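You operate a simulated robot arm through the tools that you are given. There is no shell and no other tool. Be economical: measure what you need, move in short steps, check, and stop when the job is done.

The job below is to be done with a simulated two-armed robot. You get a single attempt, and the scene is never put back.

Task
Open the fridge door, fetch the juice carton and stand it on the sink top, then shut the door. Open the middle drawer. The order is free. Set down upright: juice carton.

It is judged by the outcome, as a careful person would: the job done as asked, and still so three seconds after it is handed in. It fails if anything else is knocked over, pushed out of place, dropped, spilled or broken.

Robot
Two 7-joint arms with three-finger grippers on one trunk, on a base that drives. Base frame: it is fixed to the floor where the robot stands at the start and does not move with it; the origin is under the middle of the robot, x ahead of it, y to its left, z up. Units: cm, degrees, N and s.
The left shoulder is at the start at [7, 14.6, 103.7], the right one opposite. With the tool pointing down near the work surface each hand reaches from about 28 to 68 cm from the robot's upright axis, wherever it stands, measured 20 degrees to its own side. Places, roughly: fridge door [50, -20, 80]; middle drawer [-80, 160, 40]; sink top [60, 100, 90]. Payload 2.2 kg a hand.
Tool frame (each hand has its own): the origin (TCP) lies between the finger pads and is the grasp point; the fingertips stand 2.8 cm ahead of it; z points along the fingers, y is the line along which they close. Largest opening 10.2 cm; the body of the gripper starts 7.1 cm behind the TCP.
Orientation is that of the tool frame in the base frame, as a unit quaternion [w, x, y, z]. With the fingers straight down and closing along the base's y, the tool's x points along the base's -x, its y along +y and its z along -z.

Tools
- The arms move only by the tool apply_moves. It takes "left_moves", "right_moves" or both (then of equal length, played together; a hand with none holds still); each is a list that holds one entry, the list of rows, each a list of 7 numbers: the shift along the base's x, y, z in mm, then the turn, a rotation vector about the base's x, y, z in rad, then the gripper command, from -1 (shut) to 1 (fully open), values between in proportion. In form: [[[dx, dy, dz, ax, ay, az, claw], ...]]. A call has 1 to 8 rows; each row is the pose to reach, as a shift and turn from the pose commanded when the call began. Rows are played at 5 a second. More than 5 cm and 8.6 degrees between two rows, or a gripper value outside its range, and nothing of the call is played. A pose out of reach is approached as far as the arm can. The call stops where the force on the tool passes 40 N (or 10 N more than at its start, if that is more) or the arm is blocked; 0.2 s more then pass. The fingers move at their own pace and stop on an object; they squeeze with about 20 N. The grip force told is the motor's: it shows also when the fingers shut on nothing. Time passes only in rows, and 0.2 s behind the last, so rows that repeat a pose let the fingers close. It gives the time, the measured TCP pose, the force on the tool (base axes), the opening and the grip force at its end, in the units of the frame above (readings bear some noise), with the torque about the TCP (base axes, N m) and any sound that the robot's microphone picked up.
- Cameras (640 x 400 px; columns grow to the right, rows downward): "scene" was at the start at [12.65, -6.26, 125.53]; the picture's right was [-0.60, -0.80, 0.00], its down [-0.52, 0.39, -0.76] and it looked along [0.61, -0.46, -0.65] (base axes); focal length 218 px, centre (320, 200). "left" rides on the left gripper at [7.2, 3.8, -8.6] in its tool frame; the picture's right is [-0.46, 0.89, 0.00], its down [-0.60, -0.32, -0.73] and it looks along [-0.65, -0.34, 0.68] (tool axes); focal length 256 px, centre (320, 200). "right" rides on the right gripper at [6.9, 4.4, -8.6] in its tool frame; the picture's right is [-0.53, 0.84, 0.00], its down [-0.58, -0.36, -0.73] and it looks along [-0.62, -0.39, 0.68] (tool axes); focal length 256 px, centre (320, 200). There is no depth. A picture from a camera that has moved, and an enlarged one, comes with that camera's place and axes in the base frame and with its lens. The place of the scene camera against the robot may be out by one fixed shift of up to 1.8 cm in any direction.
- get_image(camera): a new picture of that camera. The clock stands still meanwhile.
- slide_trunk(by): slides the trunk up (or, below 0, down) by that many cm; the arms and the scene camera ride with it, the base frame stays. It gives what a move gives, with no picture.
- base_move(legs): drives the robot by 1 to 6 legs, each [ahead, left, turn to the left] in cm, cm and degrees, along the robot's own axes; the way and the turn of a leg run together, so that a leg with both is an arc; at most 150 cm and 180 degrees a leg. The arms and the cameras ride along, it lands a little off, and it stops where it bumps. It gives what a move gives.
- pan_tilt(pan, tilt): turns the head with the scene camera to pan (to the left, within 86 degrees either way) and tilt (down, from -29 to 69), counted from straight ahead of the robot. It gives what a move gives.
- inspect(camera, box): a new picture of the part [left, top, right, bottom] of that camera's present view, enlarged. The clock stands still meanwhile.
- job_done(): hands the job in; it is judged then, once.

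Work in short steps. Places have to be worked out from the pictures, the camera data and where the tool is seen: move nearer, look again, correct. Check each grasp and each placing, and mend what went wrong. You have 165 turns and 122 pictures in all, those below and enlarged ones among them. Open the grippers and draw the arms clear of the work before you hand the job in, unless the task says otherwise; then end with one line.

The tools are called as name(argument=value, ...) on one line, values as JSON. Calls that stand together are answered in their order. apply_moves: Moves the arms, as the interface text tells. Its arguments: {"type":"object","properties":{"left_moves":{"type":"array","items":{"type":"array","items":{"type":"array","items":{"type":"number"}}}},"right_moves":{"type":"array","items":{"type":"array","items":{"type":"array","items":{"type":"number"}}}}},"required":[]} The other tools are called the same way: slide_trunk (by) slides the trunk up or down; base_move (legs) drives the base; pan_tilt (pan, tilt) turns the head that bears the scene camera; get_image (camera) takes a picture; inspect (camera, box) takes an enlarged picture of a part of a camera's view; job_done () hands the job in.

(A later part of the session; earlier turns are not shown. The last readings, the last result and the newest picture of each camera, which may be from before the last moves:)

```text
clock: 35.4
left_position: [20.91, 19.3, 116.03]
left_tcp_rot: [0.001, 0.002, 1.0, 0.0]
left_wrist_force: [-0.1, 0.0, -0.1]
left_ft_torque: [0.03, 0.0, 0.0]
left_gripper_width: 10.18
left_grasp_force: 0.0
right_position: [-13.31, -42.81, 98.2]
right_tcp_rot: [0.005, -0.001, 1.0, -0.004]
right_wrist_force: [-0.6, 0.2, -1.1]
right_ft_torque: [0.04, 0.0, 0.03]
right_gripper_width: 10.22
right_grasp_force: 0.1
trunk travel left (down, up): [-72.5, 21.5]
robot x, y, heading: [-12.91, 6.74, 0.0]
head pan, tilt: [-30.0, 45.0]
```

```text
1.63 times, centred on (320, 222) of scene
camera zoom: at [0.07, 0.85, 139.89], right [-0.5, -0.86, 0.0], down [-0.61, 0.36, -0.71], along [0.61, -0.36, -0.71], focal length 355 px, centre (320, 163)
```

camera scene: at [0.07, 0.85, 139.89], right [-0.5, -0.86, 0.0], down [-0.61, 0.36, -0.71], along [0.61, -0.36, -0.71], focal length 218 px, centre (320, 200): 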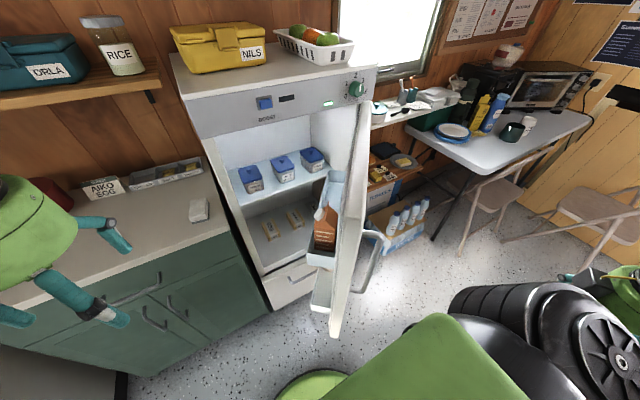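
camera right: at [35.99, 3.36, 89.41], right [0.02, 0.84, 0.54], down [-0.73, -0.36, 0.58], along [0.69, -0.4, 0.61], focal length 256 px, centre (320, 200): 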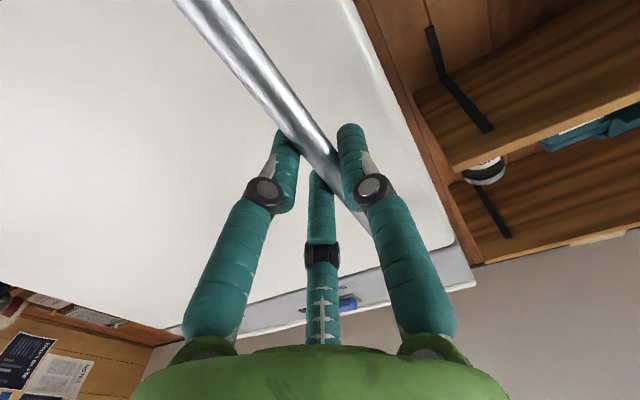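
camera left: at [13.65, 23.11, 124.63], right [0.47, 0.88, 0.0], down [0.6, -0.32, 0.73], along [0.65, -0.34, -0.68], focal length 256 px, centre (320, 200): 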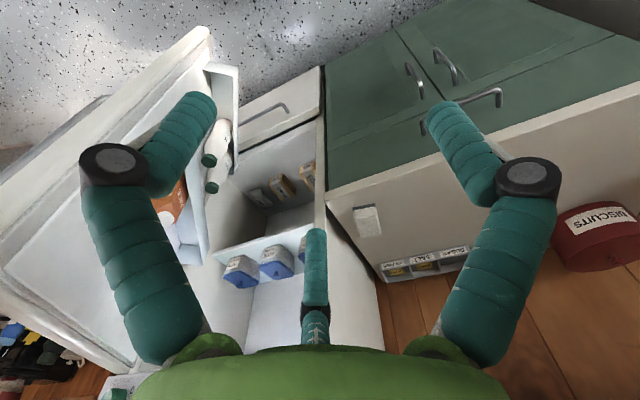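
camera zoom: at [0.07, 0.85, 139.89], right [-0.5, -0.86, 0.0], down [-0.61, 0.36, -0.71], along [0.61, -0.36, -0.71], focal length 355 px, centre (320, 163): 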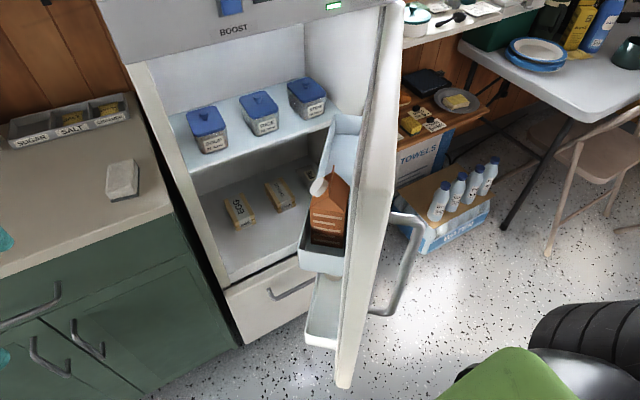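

The carton is in the upper door bin with its cap facing the interior. I move the left hand towards it (staying high) for a second view to triangulate.

apply_moves(left_moves=[[[0, -40, 20, 0, 0, 0, 1], [0, -80, 40, 0, 0, 0, 1], [0, -110, 60, 0, 0, 0, 1], [0, -110, 80, 0, 0, 0, 1]]])

get_image(camera="left")

get_image(camera="scene")

```text
clock: 36.4
left_position: [21.43, 8.32, 124.0]
left_tcp_rot: [0.0, 0.002, 1.0, -0.001]
left_wrist_force: [0.7, 0.4, 0.1]
left_ft_torque: [-0.03, -0.03, 0.04]
left_gripper_width: 10.18
left_grasp_force: 0.0
right_position: [-13.32, -42.67, 98.37]
right_tcp_rot: [0.006, -0.001, 1.0, -0.004]
right_wrist_force: [0.4, 1.0, 0.0]
right_ft_torque: [-0.02, -0.01, -0.01]
right_gripper_width: 10.2
right_grasp_force: 0.1
trunk travel left (down, up): [-72.5, 21.5]
robot x, y, heading: [-12.88, 6.14, -0.3]
head pan, tilt: [-30.0, 45.0]
```

```text
89 pictures are left
camera left: at [14.06, 12.12, 132.58], right [0.47, 0.88, 0.0], down [0.6, -0.32, 0.73], along [0.65, -0.34, -0.68], focal length 256 px, centre (320, 200)
```

left: 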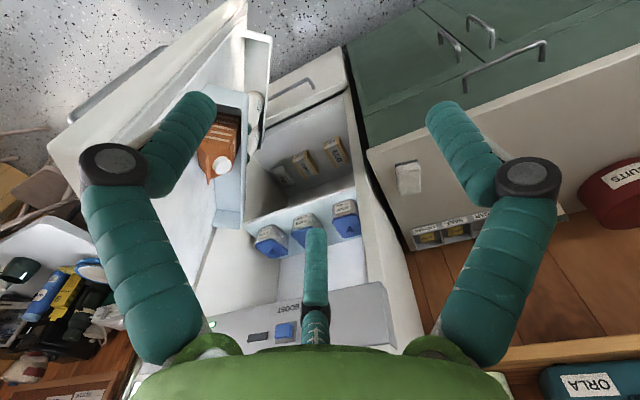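

```text
88 pictures are left
camera scene: at [-0.02, 0.94, 139.89], right [-0.5, -0.86, 0.0], down [-0.61, 0.36, -0.71], along [0.61, -0.36, -0.71], focal length 218 px, centre (320, 200)
```

scene: 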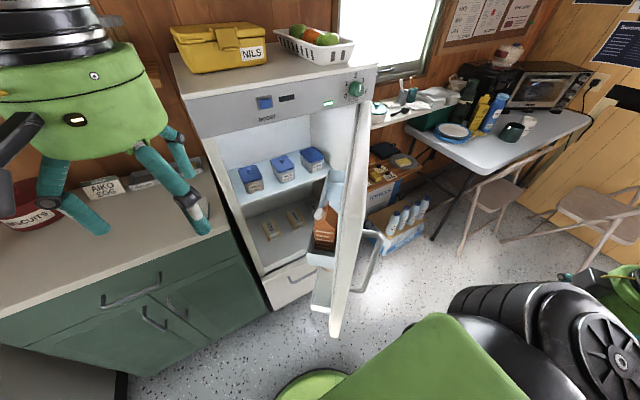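

Enlarge the carton in the left camera.

inspect(camera="left", box=[40, 0, 320, 250])

inspect(camera="scene", box=[280, 150, 400, 340])

```text
1.60 times, centred on (180, 125) of left
camera zoom: at [14.06, 12.12, 132.58], right [0.47, 0.88, 0.0], down [0.6, -0.32, 0.73], along [0.65, -0.34, -0.68], focal length 410 px, centre (544, 320)
```

zoom: 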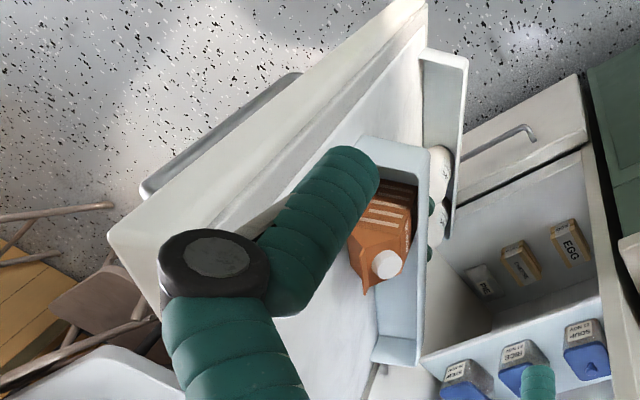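

```text
2.11 times, centred on (340, 245) of scene
camera zoom: at [-0.02, 0.94, 139.89], right [-0.5, -0.86, 0.0], down [-0.61, 0.36, -0.71], along [0.61, -0.36, -0.71], focal length 458 px, centre (278, 105)
```

zoom: 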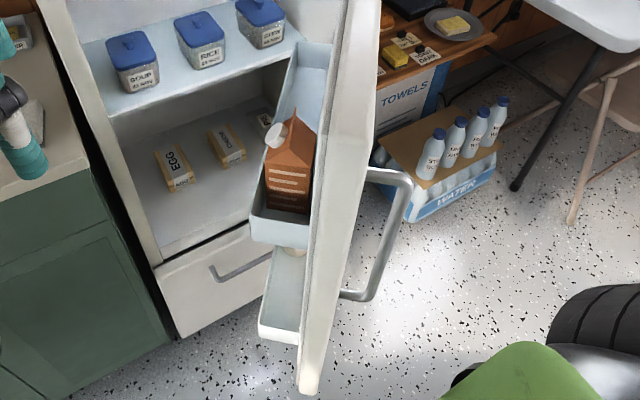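

Cap triangulates to about [32.4, −17.9, 96.5]. One more close enlargement to get ridge ends and orientation; also move the left hand slightly so its finger no longer hides the carton.

inspect(camera="scene", box=[315, 180, 375, 250])

apply_moves(left_moves=[[[0, -30, 20, 0, 0, 0, 1], [0, -70, 20, 0, 0, 0, 1], [0, -70, 20, 0, 0, 0, 1]]])

get_image(camera="left")

```text
5.71 times, centred on (345, 215) of scene
camera zoom: at [-0.02, 0.94, 139.89], right [-0.5, -0.86, 0.0], down [-0.61, 0.36, -0.71], along [0.61, -0.36, -0.71], focal length 1244 px, centre (177, 114)
```

zoom: 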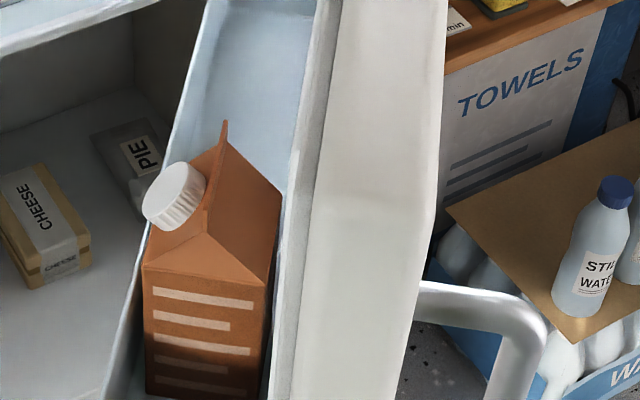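

```text
clock: 37.2
left_position: [21.31, 1.21, 126.07]
left_tcp_rot: [0.0, 0.001, 1.0, -0.001]
left_wrist_force: [-0.5, 0.5, -0.3]
left_ft_torque: [-0.08, 0.03, 0.02]
left_gripper_width: 10.2
left_grasp_force: 0.0
right_position: [-13.33, -42.62, 98.33]
right_tcp_rot: [0.005, -0.001, 1.0, -0.005]
right_wrist_force: [0.4, 1.1, -0.1]
right_ft_torque: [-0.01, 0.0, -0.01]
right_gripper_width: 10.19
right_grasp_force: 0.1
trunk travel left (down, up): [-72.5, 21.5]
robot x, y, heading: [-12.79, 6.23, -0.3]
head pan, tilt: [-30.0, 45.0]
```

```text
84 pictures are left
camera left: at [14.11, 5.05, 134.64], right [0.47, 0.88, 0.0], down [0.6, -0.32, 0.73], along [0.65, -0.34, -0.68], focal length 256 px, centre (320, 200)
```

left: 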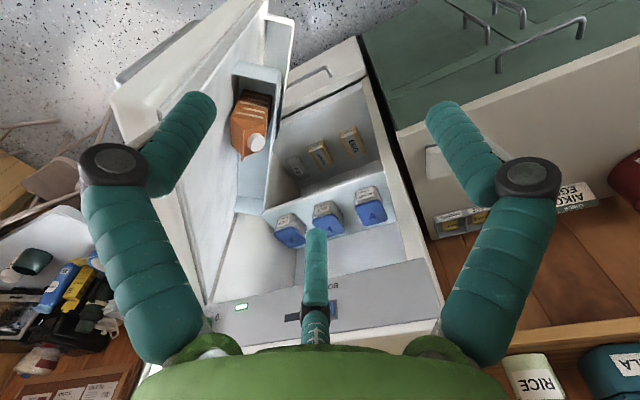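

inspect(camera="left", box=[200, 50, 300, 220])

```text
2.35 times, centred on (250, 135) of left
camera zoom: at [14.11, 5.05, 134.64], right [0.47, 0.88, 0.0], down [0.6, -0.32, 0.73], along [0.65, -0.34, -0.68], focal length 602 px, centre (485, 353)
```

zoom: 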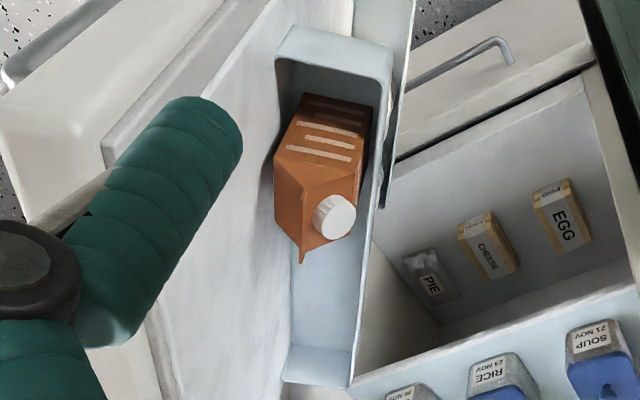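

Geometry: carton ≈6.8 cm wide, centre ≈[32, −19.3], eave z≈92, ridge z≈98, door open ≈52°. I want the fingers to close along the door with the camera on the interior side, so turn the left tool −128° about z.

apply_moves(left_moves=[[[0, 10, 0, 0, 0, -0.145, 1], [0, 20, 0, 0, 0, -0.29, 1], [0, 30, 0, 0, 0, -0.435, 1], [0, 40, 0, 0, 0, -0.58, 1], [0, 50, 0, 0, 0, -0.725, 1], [0, 50, 0, 0, 0, -0.87, 1], [0, 50, 0, 0, 0, -1.015, 1], [0, 50, 0, 0, 0, -1.16, 1]]])

apply_moves(left_moves=[[[0, 0, 0, 0, 0, -0.145, 1], [0, 0, 0, 0, 0, -0.29, 1], [0, 0, 0, 0, 0, -0.435, 1], [0, 0, 0, 0, 0, -0.58, 1], [0, 0, 0, 0, 0, -0.725, 1], [0, 0, 0, 0, 0, -0.87, 1], [0, 0, 0, 0, 0, -0.97, 1], [0, 0, 0, 0, 0, -1.07, 1]]])

get_image(camera="scene")

```text
clock: 39.0
left_position: [21.1, 6.2, 126.07]
left_tcp_rot: [-0.001, 0.551, 0.835, 0.0]
left_wrist_force: [-0.8, 0.0, 1.1]
left_ft_torque: [-0.04, 0.01, 0.03]
left_gripper_width: 10.21
left_grasp_force: 0.0
right_position: [-13.36, -42.62, 98.19]
right_tcp_rot: [0.006, -0.001, 1.0, -0.004]
right_wrist_force: [0.1, 0.5, 0.0]
right_ft_torque: [-0.01, 0.02, -0.01]
right_gripper_width: 10.2
right_grasp_force: 0.0
trunk travel left (down, up): [-72.5, 21.5]
robot x, y, heading: [-13.0, 5.93, -0.1]
head pan, tilt: [-30.0, 45.0]
```

```text
clock: 40.8
left_position: [21.11, 6.18, 126.04]
left_tcp_rot: [0.0, 0.899, 0.437, 0.0]
left_wrist_force: [-0.4, 0.4, -0.5]
left_ft_torque: [0.01, 0.03, -0.02]
left_gripper_width: 10.2
left_grasp_force: 0.1
right_position: [-13.37, -42.8, 98.19]
right_tcp_rot: [0.006, -0.001, 1.0, -0.003]
right_wrist_force: [-0.2, 0.2, -0.1]
right_ft_torque: [-0.01, 0.0, 0.01]
right_gripper_width: 10.22
right_grasp_force: 0.1
trunk travel left (down, up): [-72.5, 21.5]
robot x, y, heading: [-13.03, 6.25, -0.4]
head pan, tilt: [-30.0, 45.0]
```

```text
82 pictures are left
camera scene: at [0.04, 0.9, 139.88], right [-0.5, -0.86, 0.0], down [-0.61, 0.36, -0.71], along [0.61, -0.36, -0.71], focal length 218 px, centre (320, 200)
```

scene: 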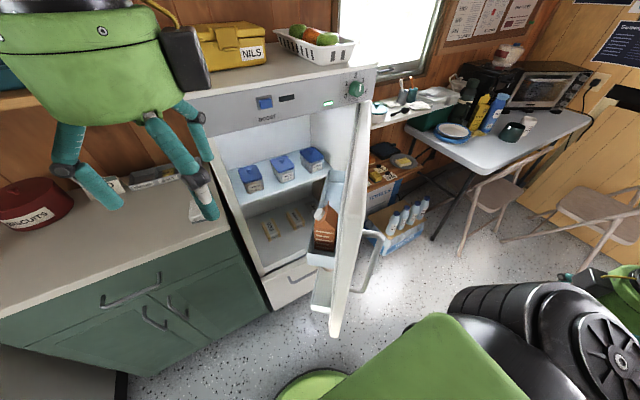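

The turn worked. Now tilt slightly so the wrist leans away from the door, and come over the carton, staying well above it.

apply_moves(left_moves=[[[20, -40, 0, -0.06, 0.046, 0, 1], [40, -80, 0, -0.118, 0.093, 0, 1], [60, -120, 0, -0.118, 0.093, 0, 1], [75, -160, 0, -0.118, 0.093, 0, 1], [90, -200, -20, -0.118, 0.093, 0, 1], [109, -240, -50, -0.118, 0.093, 0, 1], [109, -255, -80, -0.118, 0.093, 0, 1], [109, -255, -80, -0.118, 0.093, 0, 1]]])

get_image(camera="left")

get_image(camera="scene")

```text
refused: row 6 steps farther than a row can; nothing moved
```

```text
81 pictures are left
camera left: at [28.47, 9.48, 134.6], right [0.41, -0.91, 0.0], down [-0.62, -0.28, 0.73], along [-0.67, -0.3, -0.68], focal length 256 px, centre (320, 200)
```

left: 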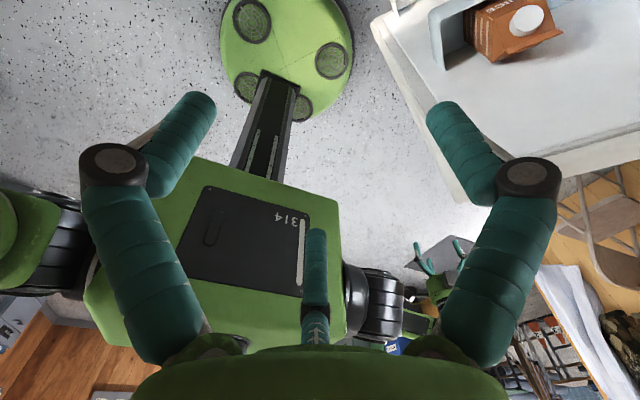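

```text
80 pictures are left
camera scene: at [0.04, 0.9, 139.88], right [-0.5, -0.86, 0.0], down [-0.61, 0.36, -0.71], along [0.61, -0.36, -0.71], focal length 218 px, centre (320, 200)
```

scene: 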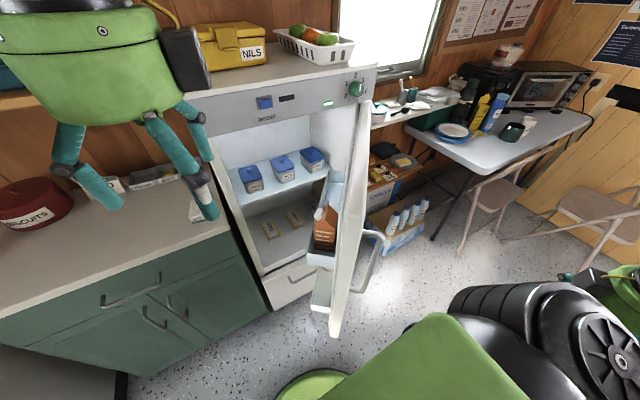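

The new left view confirms the cap at ≈[32, −17.8, 95]. Redo the move with smaller steps.

apply_moves(left_moves=[[[18, -36, 0, -0.06, 0.046, 0, 1], [34, -76, 0, -0.118, 0.093, 0, 1], [50, -116, 0, -0.118, 0.093, 0, 1], [65, -156, 0, -0.118, 0.093, 0, 1], [80, -194, -15, -0.118, 0.093, 0, 1], [92, -228, -40, -0.118, 0.093, 0, 1], [102, -250, -60, -0.118, 0.093, 0, 1], [102, -250, -60, -0.118, 0.093, 0, 1]]])

get_image(camera="left")

get_image(camera="scene")

```text
clock: 42.6
left_position: [29.07, -11.24, 122.32]
left_tcp_rot: [0.036, 0.894, 0.441, -0.07]
left_wrist_force: [-0.1, 0.2, -0.3]
left_ft_torque: [0.0, 0.03, 0.01]
left_gripper_width: 10.19
left_grasp_force: 0.0
left hand out of reach, approached as far as the arm can: row 5, 6, 7, 8
right_position: [-13.3, -42.75, 98.38]
right_tcp_rot: [0.005, -0.001, 1.0, -0.005]
right_wrist_force: [0.5, 0.0, -0.3]
right_ft_torque: [-0.02, 0.03, 0.0]
right_gripper_width: 10.21
right_grasp_force: 0.2
trunk travel left (down, up): [-72.5, 21.5]
robot x, y, heading: [-12.62, 6.08, -0.3]
head pan, tilt: [-30.0, 45.0]
```

```text
79 pictures are left
camera left: at [37.06, -6.85, 129.58], right [0.43, -0.9, 0.07], down [-0.55, -0.19, 0.82], along [-0.72, -0.39, -0.57], focal length 256 px, centre (320, 200)
```

left: 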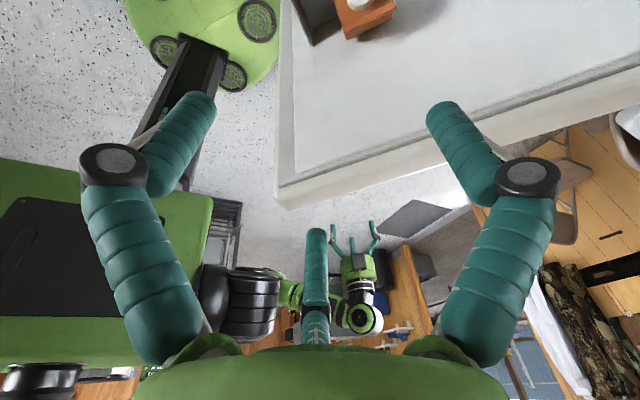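

```text
78 pictures are left
camera scene: at [0.1, 0.93, 139.88], right [-0.5, -0.86, 0.0], down [-0.61, 0.36, -0.71], along [0.61, -0.36, -0.71], focal length 218 px, centre (320, 200)
```

scene: 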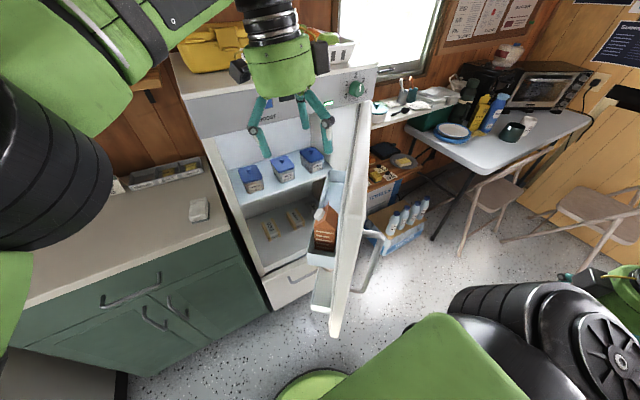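

The arm's reach across is limiting. I'll draw the hand back, then turn the robot 35° right so the left shoulder comes nearer the carton.

apply_moves(left_moves=[[[-8, 45, 10, 0, 0, 0, 1], [-16, 90, 20, 0, 0, 0, 1], [-25, 135, 20, 0, 0, 0, 1], [-34, 180, 20, 0, 0, 0, 1], [-45, 225, 20, 0, 0, 0, 1], [-45, 270, 20, 0, 0, 0, 1], [-45, 300, 20, 0, 0, 0, 1]]])

base_move(legs=[[0, 0, -35]])

pan_tilt(pan=5, tilt=45)

get_image(camera="scene")

get_image(camera="left")

```text
clock: 44.2
left_position: [24.15, 18.15, 123.82]
left_tcp_rot: [0.033, 0.896, 0.437, -0.067]
left_wrist_force: [0.1, -0.7, 0.0]
left_ft_torque: [-0.04, 0.04, -0.01]
left_gripper_width: 10.19
left_grasp_force: 0.0
right_position: [-13.35, -42.64, 98.26]
right_tcp_rot: [0.005, 0.0, 1.0, -0.005]
right_wrist_force: [-0.6, 0.7, -0.1]
right_ft_torque: [-0.04, -0.01, -0.01]
right_gripper_width: 10.22
right_grasp_force: 0.2
trunk travel left (down, up): [-72.5, 21.5]
robot x, y, heading: [-12.63, 6.44, -0.3]
head pan, tilt: [-30.0, 45.0]
```

```text
clock: 46.3
left_position: [24.57, -5.14, 123.78]
left_tcp_rot: [0.011, 0.986, 0.151, -0.074]
left_wrist_force: [0.3, 0.2, 0.0]
left_ft_torque: [-0.01, 0.02, 0.01]
left_gripper_width: 10.18
left_grasp_force: 0.2
right_position: [-41.23, -33.76, 98.39]
right_tcp_rot: [0.004, 0.299, 0.954, -0.006]
right_wrist_force: [-0.6, 0.1, 0.6]
right_ft_torque: [0.0, -0.01, -0.03]
right_gripper_width: 10.21
right_grasp_force: 0.0
trunk travel left (down, up): [-72.5, 21.5]
robot x, y, heading: [-12.99, 6.13, -35.1]
head pan, tilt: [-30.0, 45.0]
```

```text
clock: 47.3
left_position: [24.23, -5.18, 123.87]
left_tcp_rot: [0.01, 0.986, 0.15, -0.074]
left_wrist_force: [-0.5, 0.2, 0.3]
left_ft_torque: [0.0, -0.02, -0.03]
left_gripper_width: 10.18
left_grasp_force: 0.1
right_position: [-41.18, -33.66, 98.32]
right_tcp_rot: [0.003, 0.297, 0.955, -0.004]
right_wrist_force: [-0.8, 2.0, -0.1]
right_ft_torque: [0.01, 0.0, 0.02]
right_gripper_width: 10.19
right_grasp_force: 0.0
trunk travel left (down, up): [-72.5, 21.5]
robot x, y, heading: [-12.87, 6.28, -35.0]
head pan, tilt: [5.0, 45.0]
```

```text
77 pictures are left
camera scene: at [-0.85, -1.92, 139.88], right [-0.5, -0.86, 0.0], down [-0.61, 0.35, -0.71], along [0.61, -0.35, -0.71], focal length 218 px, centre (320, 200)
```

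scene: 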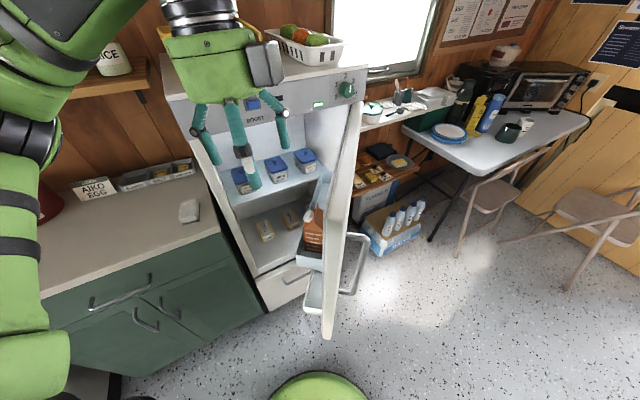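

```text
76 pictures are left
camera left: at [33.46, -6.35, 131.18], right [-0.18, -0.98, 0.07], down [-0.56, 0.16, 0.81], along [-0.81, 0.11, -0.58], focal length 256 px, centre (320, 200)
```

left: 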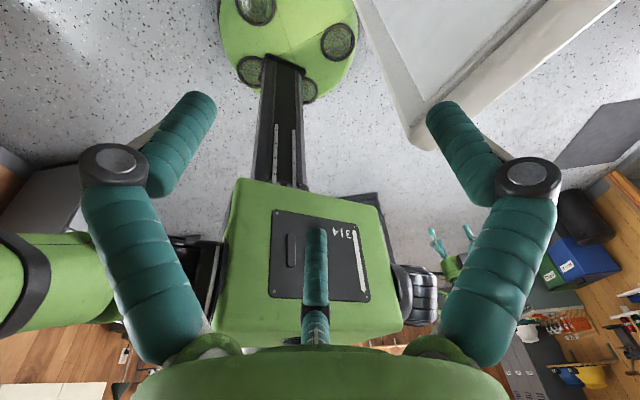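

Turn the tool back +35° to align with the door and come over the carton at z≈113.

apply_moves(left_moves=[[[5, -5, 0, 0, 0, 0.14, 1], [15, -25, 0, 0, 0, 0.28, 1], [28, -55, 0, 0, 0, 0.42, 1], [45, -85, -10, 0, 0, 0.56, 1], [60, -115, -35, 0, 0, 0.61, 1], [76, -142, -65, 0, 0, 0.61, 1], [76, -142, -105, 0, 0, 0.61, 1], [76, -142, -105, 0, 0, 0.61, 1]]])

get_image(camera="left")

get_image(camera="scene")

```text
clock: 48.9
left_position: [31.45, -19.45, 115.07]
left_tcp_rot: [0.047, 0.897, 0.433, -0.077]
left_wrist_force: [-4.0, 4.8, 10.2]
left_ft_torque: [-0.02, 0.84, -0.35]
left_gripper_width: 10.29
left_grasp_force: 0.4
right_position: [-41.27, -33.59, 98.27]
right_tcp_rot: [0.005, 0.298, 0.954, -0.007]
right_wrist_force: [0.3, 0.4, 0.4]
right_ft_torque: [0.03, -0.01, 0.0]
right_gripper_width: 10.22
right_grasp_force: 0.1
trunk travel left (down, up): [-72.5, 21.5]
robot x, y, heading: [-12.98, 6.32, -35.0]
head pan, tilt: [5.0, 45.0]
stopped in row 8 (left hand): the force on the tool passed its limit at 60 N (the readings are from after the stop); the commanded pose is now the measured one
```

```text
75 pictures are left
camera left: at [39.59, -15.12, 122.28], right [0.41, -0.91, 0.1], down [-0.55, -0.16, 0.82], along [-0.73, -0.39, -0.56], focal length 256 px, centre (320, 200)
```

left: 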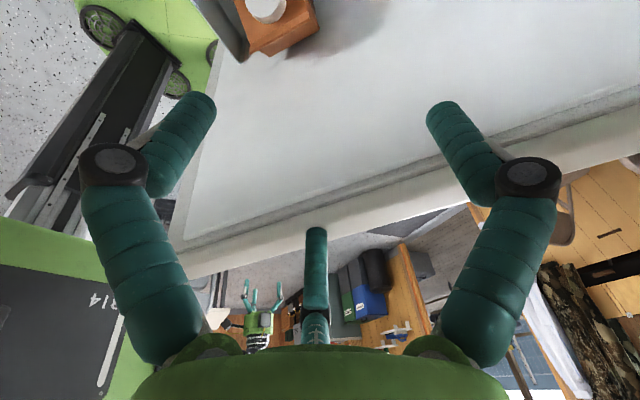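

```text
74 pictures are left
camera scene: at [-1.03, -1.69, 139.91], right [-0.5, -0.87, 0.0], down [-0.61, 0.35, -0.71], along [0.61, -0.36, -0.71], focal length 218 px, centre (320, 200)
```

scene: 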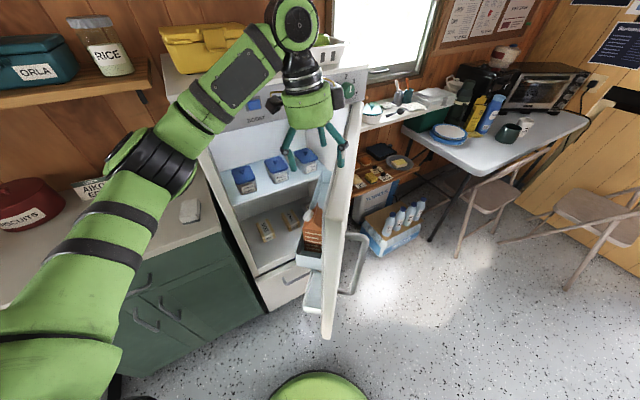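

Something was touched at fingertip height ≈112 (60 N). I look closely before moving again.

inspect(camera="scene", box=[240, 0, 400, 200])

inspect(camera="left", box=[100, 0, 600, 330])

```text
2.00 times, centred on (320, 100) of scene
camera zoom: at [-1.03, -1.69, 139.91], right [-0.5, -0.87, 0.0], down [-0.61, 0.35, -0.71], along [0.61, -0.36, -0.71], focal length 435 px, centre (320, 400)
```

zoom: 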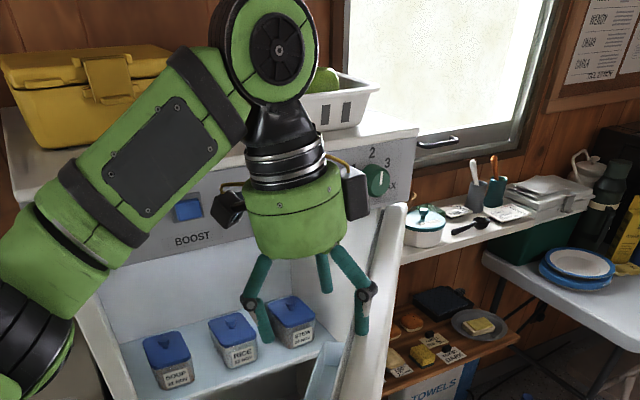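

```text
1.21 times, centred on (350, 165) of left
camera zoom: at [39.59, -15.12, 122.28], right [0.41, -0.91, 0.1], down [-0.55, -0.16, 0.82], along [-0.73, -0.39, -0.56], focal length 310 px, centre (284, 242)
```

zoom: 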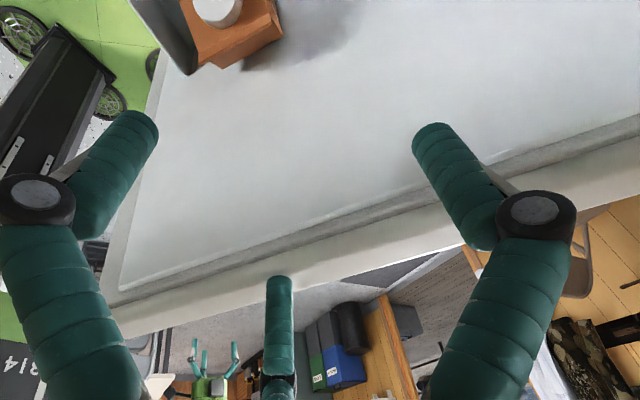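

Contact seems to be hand hardware against the door's top edge. I raise the hand, increase the tilt away from the door (to ~27°) and shift 2 cm along the door toward the carton's true centre.

apply_moves(left_moves=[[[0, 5, 30, 0, 0, 0, 1], [0, 15, 60, -0.05, 0.04, 0, 1], [-5, 30, 60, -0.13, 0.1, 0, 1], [-5, 40, 60, -0.22, 0.17, 0, 1], [-5, 40, 60, -0.25, 0.195, 0, 1]]])

get_image(camera="left")

inspect(camera="scene", box=[200, 0, 420, 340])

```text
clock: 50.1
left_position: [31.15, -15.73, 120.79]
left_tcp_rot: [0.115, 0.873, 0.422, -0.216]
left_wrist_force: [-0.4, 0.1, 0.0]
left_ft_torque: [0.02, 0.01, 0.0]
left_gripper_width: 10.2
left_grasp_force: 0.1
right_position: [-41.2, -33.71, 98.15]
right_tcp_rot: [0.004, 0.298, 0.955, -0.005]
right_wrist_force: [0.0, -0.1, -0.6]
right_ft_torque: [0.02, -0.02, 0.01]
right_gripper_width: 10.18
right_grasp_force: 0.0
trunk travel left (down, up): [-72.5, 21.5]
robot x, y, heading: [-13.12, 5.97, -35.3]
head pan, tilt: [5.0, 45.0]
```

```text
71 pictures are left
camera left: at [40.44, -9.88, 125.0], right [0.44, -0.87, 0.24], down [-0.38, 0.06, 0.92], along [-0.81, -0.5, -0.3], focal length 256 px, centre (320, 200)
```

left: 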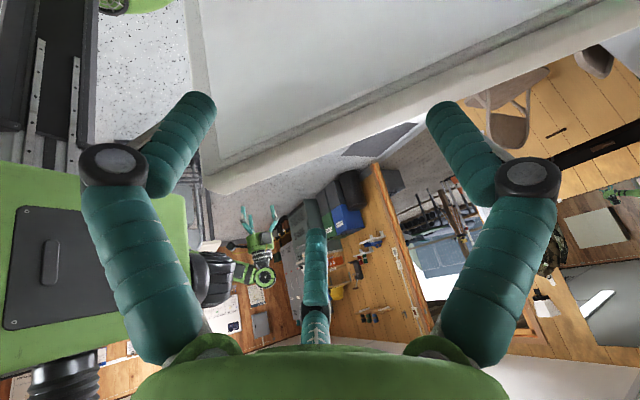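

```text
1.18 times, centred on (310, 170) of scene
camera zoom: at [-0.86, -1.97, 139.89], right [-0.5, -0.87, 0.0], down [-0.61, 0.35, -0.71], along [0.61, -0.35, -0.71], focal length 256 px, centre (332, 235)
```

zoom: 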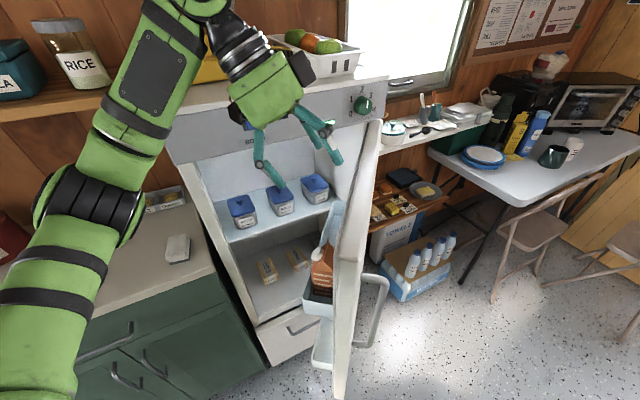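

No contact now. Descend over the carton to TCP z≈104 (tips above the ridge) and look.

apply_moves(left_moves=[[[1, -10, -30, 0, 0, 0, 1], [2, -20, -65, 0, 0, 0, 1], [2, -28, -100, 0, 0, 0, 1], [2, -28, -135, 0, 0, 0, 1], [2, -28, -165, 0, 0, 0, 1], [2, -28, -165, 0, 0, 0, 1]]])

get_image(camera="left")

inspect(camera="scene", box=[250, 100, 400, 300])

```text
clock: 51.5
left_position: [31.0, -18.33, 104.45]
left_tcp_rot: [0.114, 0.873, 0.422, -0.216]
left_wrist_force: [1.2, 0.2, -0.6]
left_ft_torque: [0.01, -0.03, 0.01]
left_gripper_width: 10.2
left_grasp_force: 0.0
right_position: [-41.05, -33.76, 98.24]
right_tcp_rot: [0.004, 0.299, 0.954, -0.005]
right_wrist_force: [-0.6, -0.4, -0.5]
right_ft_torque: [0.05, -0.01, -0.01]
right_gripper_width: 10.22
right_grasp_force: 0.1
trunk travel left (down, up): [-72.5, 21.5]
robot x, y, heading: [-12.54, 6.13, -35.0]
head pan, tilt: [5.0, 45.0]
```

```text
69 pictures are left
camera left: at [40.47, -12.43, 108.55], right [0.44, -0.87, 0.23], down [-0.38, 0.06, 0.92], along [-0.81, -0.5, -0.3], focal length 256 px, centre (320, 200)
```

left: 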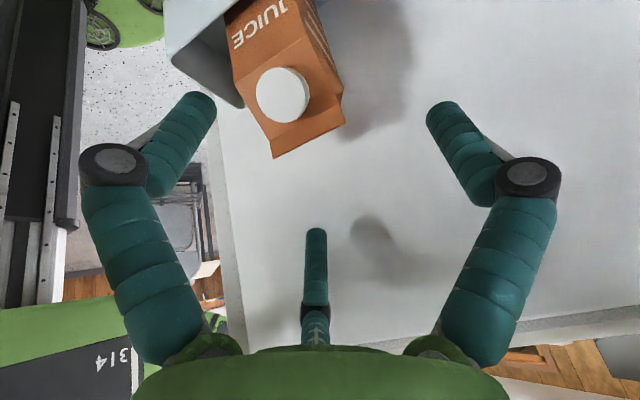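

```text
2.00 times, centred on (325, 200) of scene
camera zoom: at [-0.83, -2.01, 139.88], right [-0.5, -0.87, 0.0], down [-0.61, 0.35, -0.71], along [0.61, -0.35, -0.71], focal length 435 px, centre (310, 200)
```

zoom: 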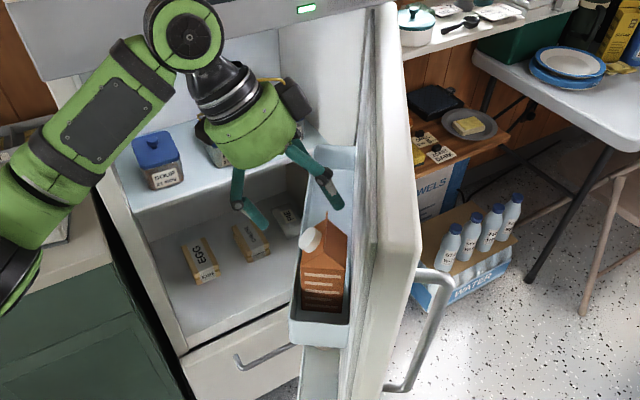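

The earlier touch evidently pushed the door ~5° further open; the carton centre is now ≈[28.6, −20.1], ridge z≈100. Shift over it and check.

apply_moves(left_moves=[[[-11, -7, 0, 0, 0, 0, 1], [-22, -14, 0, 0, 0, 0, 1], [-22, -14, -10, 0, 0, 0, 1]]])

get_image(camera="left")

inspect(camera="scene", box=[270, 150, 370, 280])

```text
clock: 52.3
left_position: [28.9, -19.86, 103.35]
left_tcp_rot: [0.114, 0.873, 0.422, -0.217]
left_wrist_force: [-0.8, 0.4, 0.4]
left_ft_torque: [-0.02, 0.03, 0.01]
left_gripper_width: 10.2
left_grasp_force: 0.0
right_position: [-41.18, -33.77, 98.36]
right_tcp_rot: [0.003, 0.298, 0.955, -0.005]
right_wrist_force: [-0.7, 0.8, -0.1]
right_ft_torque: [-0.01, 0.0, -0.03]
right_gripper_width: 10.18
right_grasp_force: 0.1
trunk travel left (down, up): [-72.5, 21.5]
robot x, y, heading: [-12.97, 6.32, -35.1]
head pan, tilt: [5.0, 45.0]
```

```text
67 pictures are left
camera left: at [38.33, -13.95, 107.46], right [0.44, -0.87, 0.23], down [-0.38, 0.06, 0.92], along [-0.81, -0.5, -0.3], focal length 256 px, centre (320, 200)
```

left: 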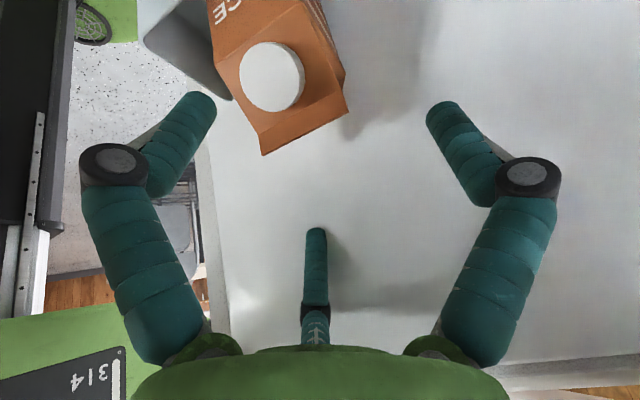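

```text
3.08 times, centred on (320, 215) of scene
camera zoom: at [-0.79, -1.89, 139.88], right [-0.5, -0.87, 0.0], down [-0.61, 0.35, -0.71], along [0.61, -0.35, -0.71], focal length 670 px, centre (320, 154)
```

zoom: 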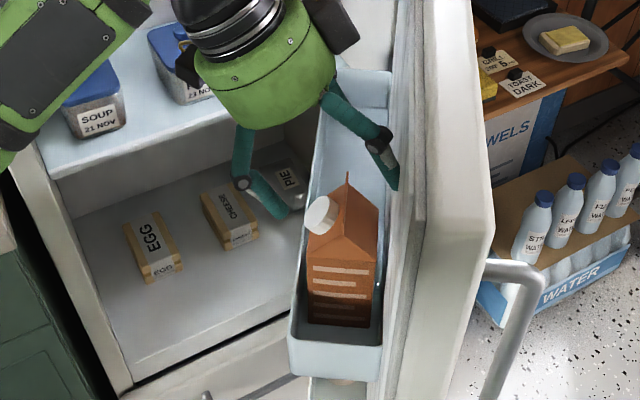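

Comparing predicted and seen fingertips shows the fingers really close along the camera's "right" axis (≈27° rolled from the told y). So I roll the hand +27° to align the true closing line with the door, keeping the ~25° lean.

apply_moves(left_moves=[[[0, 0, 10, 0.045, 0.039, 0.118, 1], [0, 0, 15, 0.09, 0.078, 0.236, 1], [0, 0, 15, 0.136, 0.117, 0.353, 1], [0, 0, 15, 0.181, 0.156, 0.471, 1], [0, 0, 15, 0.181, 0.156, 0.471, 1]]])

get_image(camera="left")

inspect(camera="scene", box=[270, 150, 370, 280])

```text
clock: 53.5
left_position: [29.2, -20.01, 104.8]
left_tcp_rot: [0.051, 0.737, 0.64, -0.212]
left_wrist_force: [0.7, 1.1, 0.6]
left_ft_torque: [0.0, 0.0, 0.01]
left_gripper_width: 10.19
left_grasp_force: 0.1
right_position: [-41.16, -33.69, 98.29]
right_tcp_rot: [0.004, 0.298, 0.954, -0.006]
right_wrist_force: [-0.1, 0.4, 0.4]
right_ft_torque: [-0.01, 0.01, 0.04]
right_gripper_width: 10.2
right_grasp_force: 0.1
trunk travel left (down, up): [-72.5, 21.5]
robot x, y, heading: [-12.81, 5.82, -35.0]
head pan, tilt: [5.0, 45.0]
```

```text
65 pictures are left
camera left: at [35.52, -11.09, 109.06], right [0.81, -0.58, 0.0], down [-0.18, -0.25, 0.95], along [-0.56, -0.77, -0.31], focal length 256 px, centre (320, 200)
```

left: 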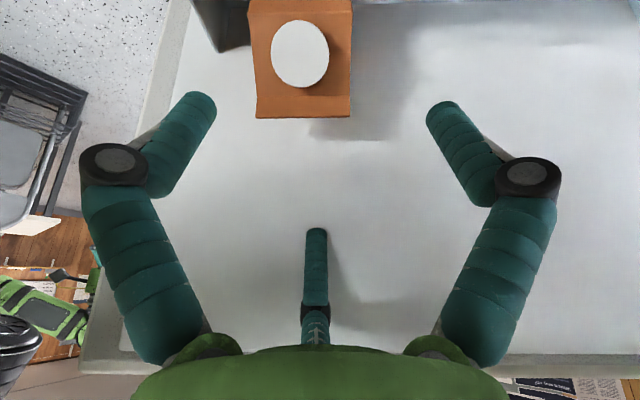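

```text
3.08 times, centred on (320, 215) of scene
camera zoom: at [-0.83, -1.92, 139.88], right [-0.5, -0.87, 0.0], down [-0.61, 0.35, -0.71], along [0.61, -0.35, -0.71], focal length 670 px, centre (320, 154)
```

zoom: 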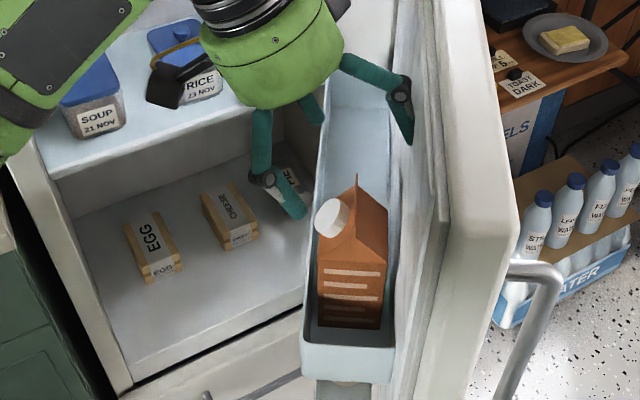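

The wrist view, scene view and contact torque together show the hand really has three fingers at 120° (thumb on +y, two on −y), and the third one points at the door. Before choosing the grip I back off sideways for a level look at carton and bin-rim heights.

apply_moves(left_moves=[[[12, 16, 0, 0, 0, 0, 1], [30, 40, 0, 0, 0, 0, 1], [48, 66, -10, 0, 0, 0, 1], [65, 88, -30, 0, 0, 0, 1], [65, 88, -50, 0, 0, 0, 1]]])

get_image(camera="left")

```text
clock: 54.7
left_position: [35.56, -11.2, 99.74]
left_tcp_rot: [0.05, 0.738, 0.639, -0.211]
left_wrist_force: [-1.2, -0.7, 1.3]
left_ft_torque: [0.01, 0.01, -0.01]
left_gripper_width: 10.19
left_grasp_force: 0.0
right_position: [-41.08, -33.71, 98.21]
right_tcp_rot: [0.003, 0.298, 0.955, -0.005]
right_wrist_force: [0.4, 0.7, -0.1]
right_ft_torque: [0.02, 0.0, -0.01]
right_gripper_width: 10.2
right_grasp_force: 0.0
trunk travel left (down, up): [-72.5, 21.5]
robot x, y, heading: [-12.85, 5.91, -34.8]
head pan, tilt: [5.0, 45.0]
```

```text
63 pictures are left
camera left: at [42.0, -2.22, 104.07], right [0.81, -0.59, 0.0], down [-0.18, -0.25, 0.95], along [-0.56, -0.77, -0.31], focal length 256 px, centre (320, 200)
```

left: 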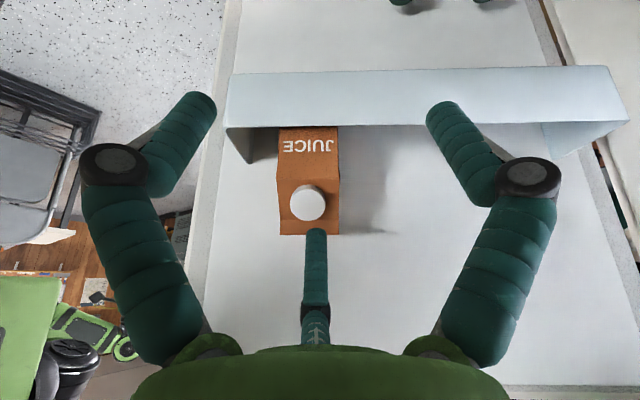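

inspect(camera="left", box=[220, 60, 400, 260])

```text
2.00 times, centred on (310, 160) of left
camera zoom: at [42.0, -2.22, 104.07], right [0.81, -0.59, 0.0], down [-0.18, -0.25, 0.95], along [-0.56, -0.77, -0.31], focal length 512 px, centre (340, 280)
```

zoom: 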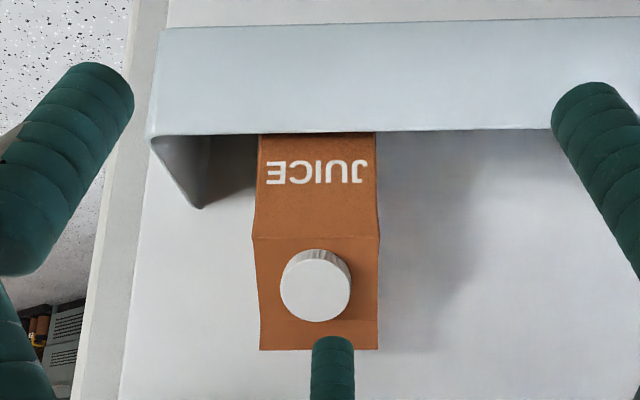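

Heights: rim z≈91–92, eave z≈95.3, ridge z≈100, carton ≈5.6 cm wide, centre ≈[27.2, −20.7]. I orient the hand with the thumb toward the interior and the finger pair straddling the carton along the door, nearly vertical, first rotating in place while rising.

apply_moves(left_moves=[[[0, 5, 15, 0.053, 0.006, 0.132, 1], [0, 10, 30, 0.105, 0.0115, 0.2645, 1], [0, 10, 45, 0.158, 0.017, 0.397, 1], [0, 10, 60, 0.21, 0.023, 0.529, 1], [0, 10, 80, 0.263, 0.029, 0.661, 1], [0, 10, 95, 0.316, 0.0345, 0.7935, 1], [0, 10, 110, 0.368, 0.04, 0.926, 1], [0, 10, 120, 0.421, 0.046, 1.058, 1]]])

apply_moves(left_moves=[[[-25, -25, 0, 0, 0, 0, 1], [-50, -60, 0, 0, 0, 0, 1], [-77, -95, 0, 0, 0, 0, 1], [-77, -95, 0, 0, 0, 0, 1]]])

get_image(camera="left")

inspect(camera="scene", box=[250, 100, 400, 300])

```text
clock: 56.5
left_position: [35.58, -10.15, 111.97]
left_tcp_rot: [-0.014, 0.305, 0.951, -0.041]
left_wrist_force: [0.0, -0.4, -0.3]
left_ft_torque: [0.02, 0.01, -0.02]
left_gripper_width: 10.23
left_grasp_force: 0.0
right_position: [-41.19, -33.72, 98.25]
right_tcp_rot: [0.004, 0.299, 0.954, -0.005]
right_wrist_force: [-0.1, -0.3, -0.8]
right_ft_torque: [0.02, 0.0, -0.03]
right_gripper_width: 10.18
right_grasp_force: 0.0
trunk travel left (down, up): [-72.5, 21.5]
robot x, y, heading: [-12.47, 6.17, -35.0]
head pan, tilt: [5.0, 45.0]
```

```text
clock: 57.5
left_position: [28.08, -19.67, 111.65]
left_tcp_rot: [-0.013, 0.306, 0.951, -0.043]
left_wrist_force: [-0.7, -0.5, -0.3]
left_ft_torque: [0.03, 0.01, -0.01]
left_gripper_width: 10.2
left_grasp_force: 0.2
right_position: [-41.12, -33.55, 98.42]
right_tcp_rot: [0.003, 0.298, 0.955, -0.006]
right_wrist_force: [0.0, 0.0, 0.4]
right_ft_torque: [-0.03, 0.02, 0.04]
right_gripper_width: 10.2
right_grasp_force: 0.1
trunk travel left (down, up): [-72.5, 21.5]
robot x, y, heading: [-12.81, 6.32, -35.4]
head pan, tilt: [5.0, 45.0]
```

```text
61 pictures are left
camera left: at [24.73, -11.75, 119.72], right [0.89, 0.45, -0.08], down [0.34, -0.56, 0.76], along [0.29, -0.7, -0.65], focal length 256 px, centre (320, 200)
```

left: 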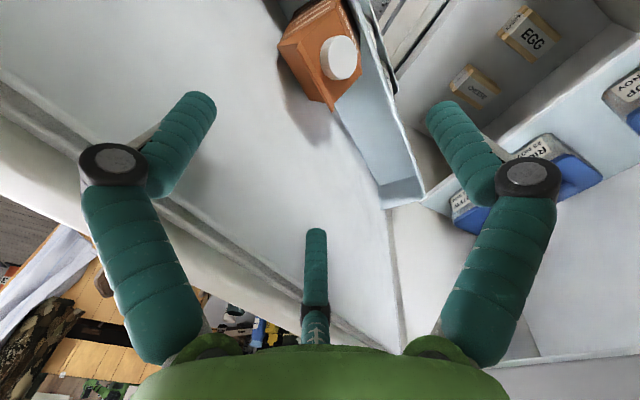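

```text
2.00 times, centred on (325, 200) of scene
camera zoom: at [-0.78, -1.81, 139.89], right [-0.5, -0.87, 0.0], down [-0.61, 0.35, -0.71], along [0.61, -0.35, -0.71], focal length 435 px, centre (310, 200)
```

zoom: 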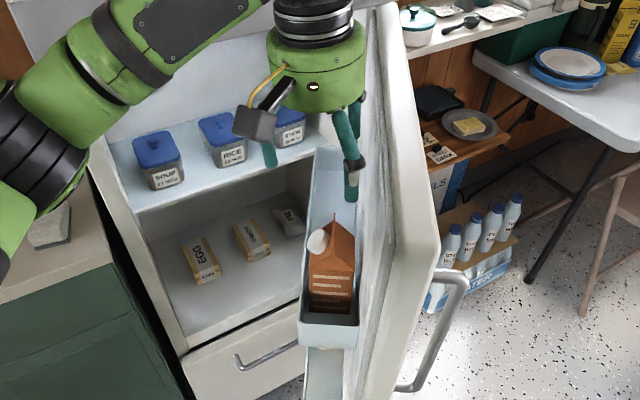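

The layout matches: finger pair along the door side, thumb over the interior. Descend gradually to z≈98.

apply_moves(left_moves=[[[0, 0, -30, 0, 0, 0, 1], [0, 0, -60, 0, 0, 0, 1], [0, 0, -90, 0, 0, 0, 1], [0, 0, -115, 0, 0, 0, 1], [0, 0, -135, 0, 0, 0, 1], [0, 0, -135, 0, 0, 0, 1]]])

get_image(camera="left")

inspect(camera="scene", box=[270, 150, 370, 280])

```text
clock: 58.9
left_position: [28.03, -19.64, 98.52]
left_tcp_rot: [-0.012, 0.306, 0.951, -0.041]
left_wrist_force: [0.6, 0.4, 0.5]
left_ft_torque: [0.0, -0.01, -0.01]
left_gripper_width: 10.2
left_grasp_force: 0.1
right_position: [-41.2, -33.6, 98.21]
right_tcp_rot: [0.004, 0.299, 0.954, -0.006]
right_wrist_force: [0.5, 0.7, 0.1]
right_ft_torque: [0.01, -0.03, 0.02]
right_gripper_width: 10.2
right_grasp_force: 0.1
trunk travel left (down, up): [-72.5, 21.5]
robot x, y, heading: [-12.79, 6.12, -34.9]
head pan, tilt: [5.0, 45.0]
```

```text
59 pictures are left
camera left: at [24.66, -11.66, 106.69], right [0.89, 0.44, -0.08], down [0.34, -0.56, 0.76], along [0.29, -0.7, -0.65], focal length 256 px, centre (320, 200)
```

left: 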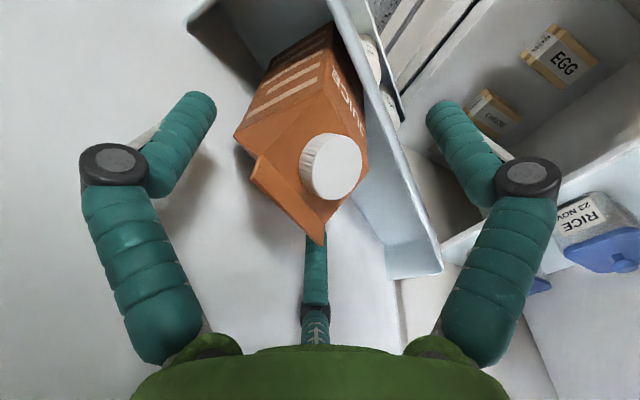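

```text
3.08 times, centred on (320, 215) of scene
camera zoom: at [-0.86, -1.93, 139.89], right [-0.5, -0.87, 0.0], down [-0.61, 0.35, -0.71], along [0.61, -0.35, -0.71], focal length 670 px, centre (320, 154)
```

zoom: 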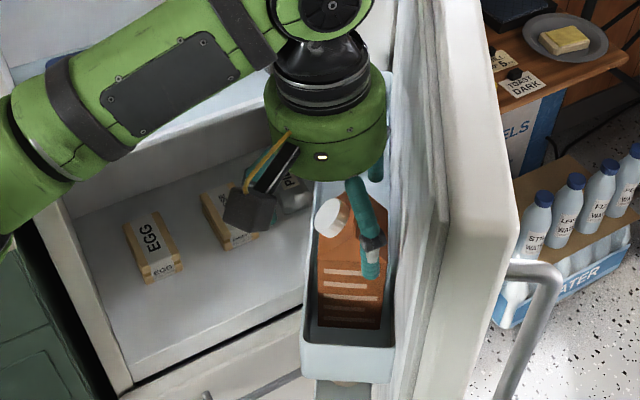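

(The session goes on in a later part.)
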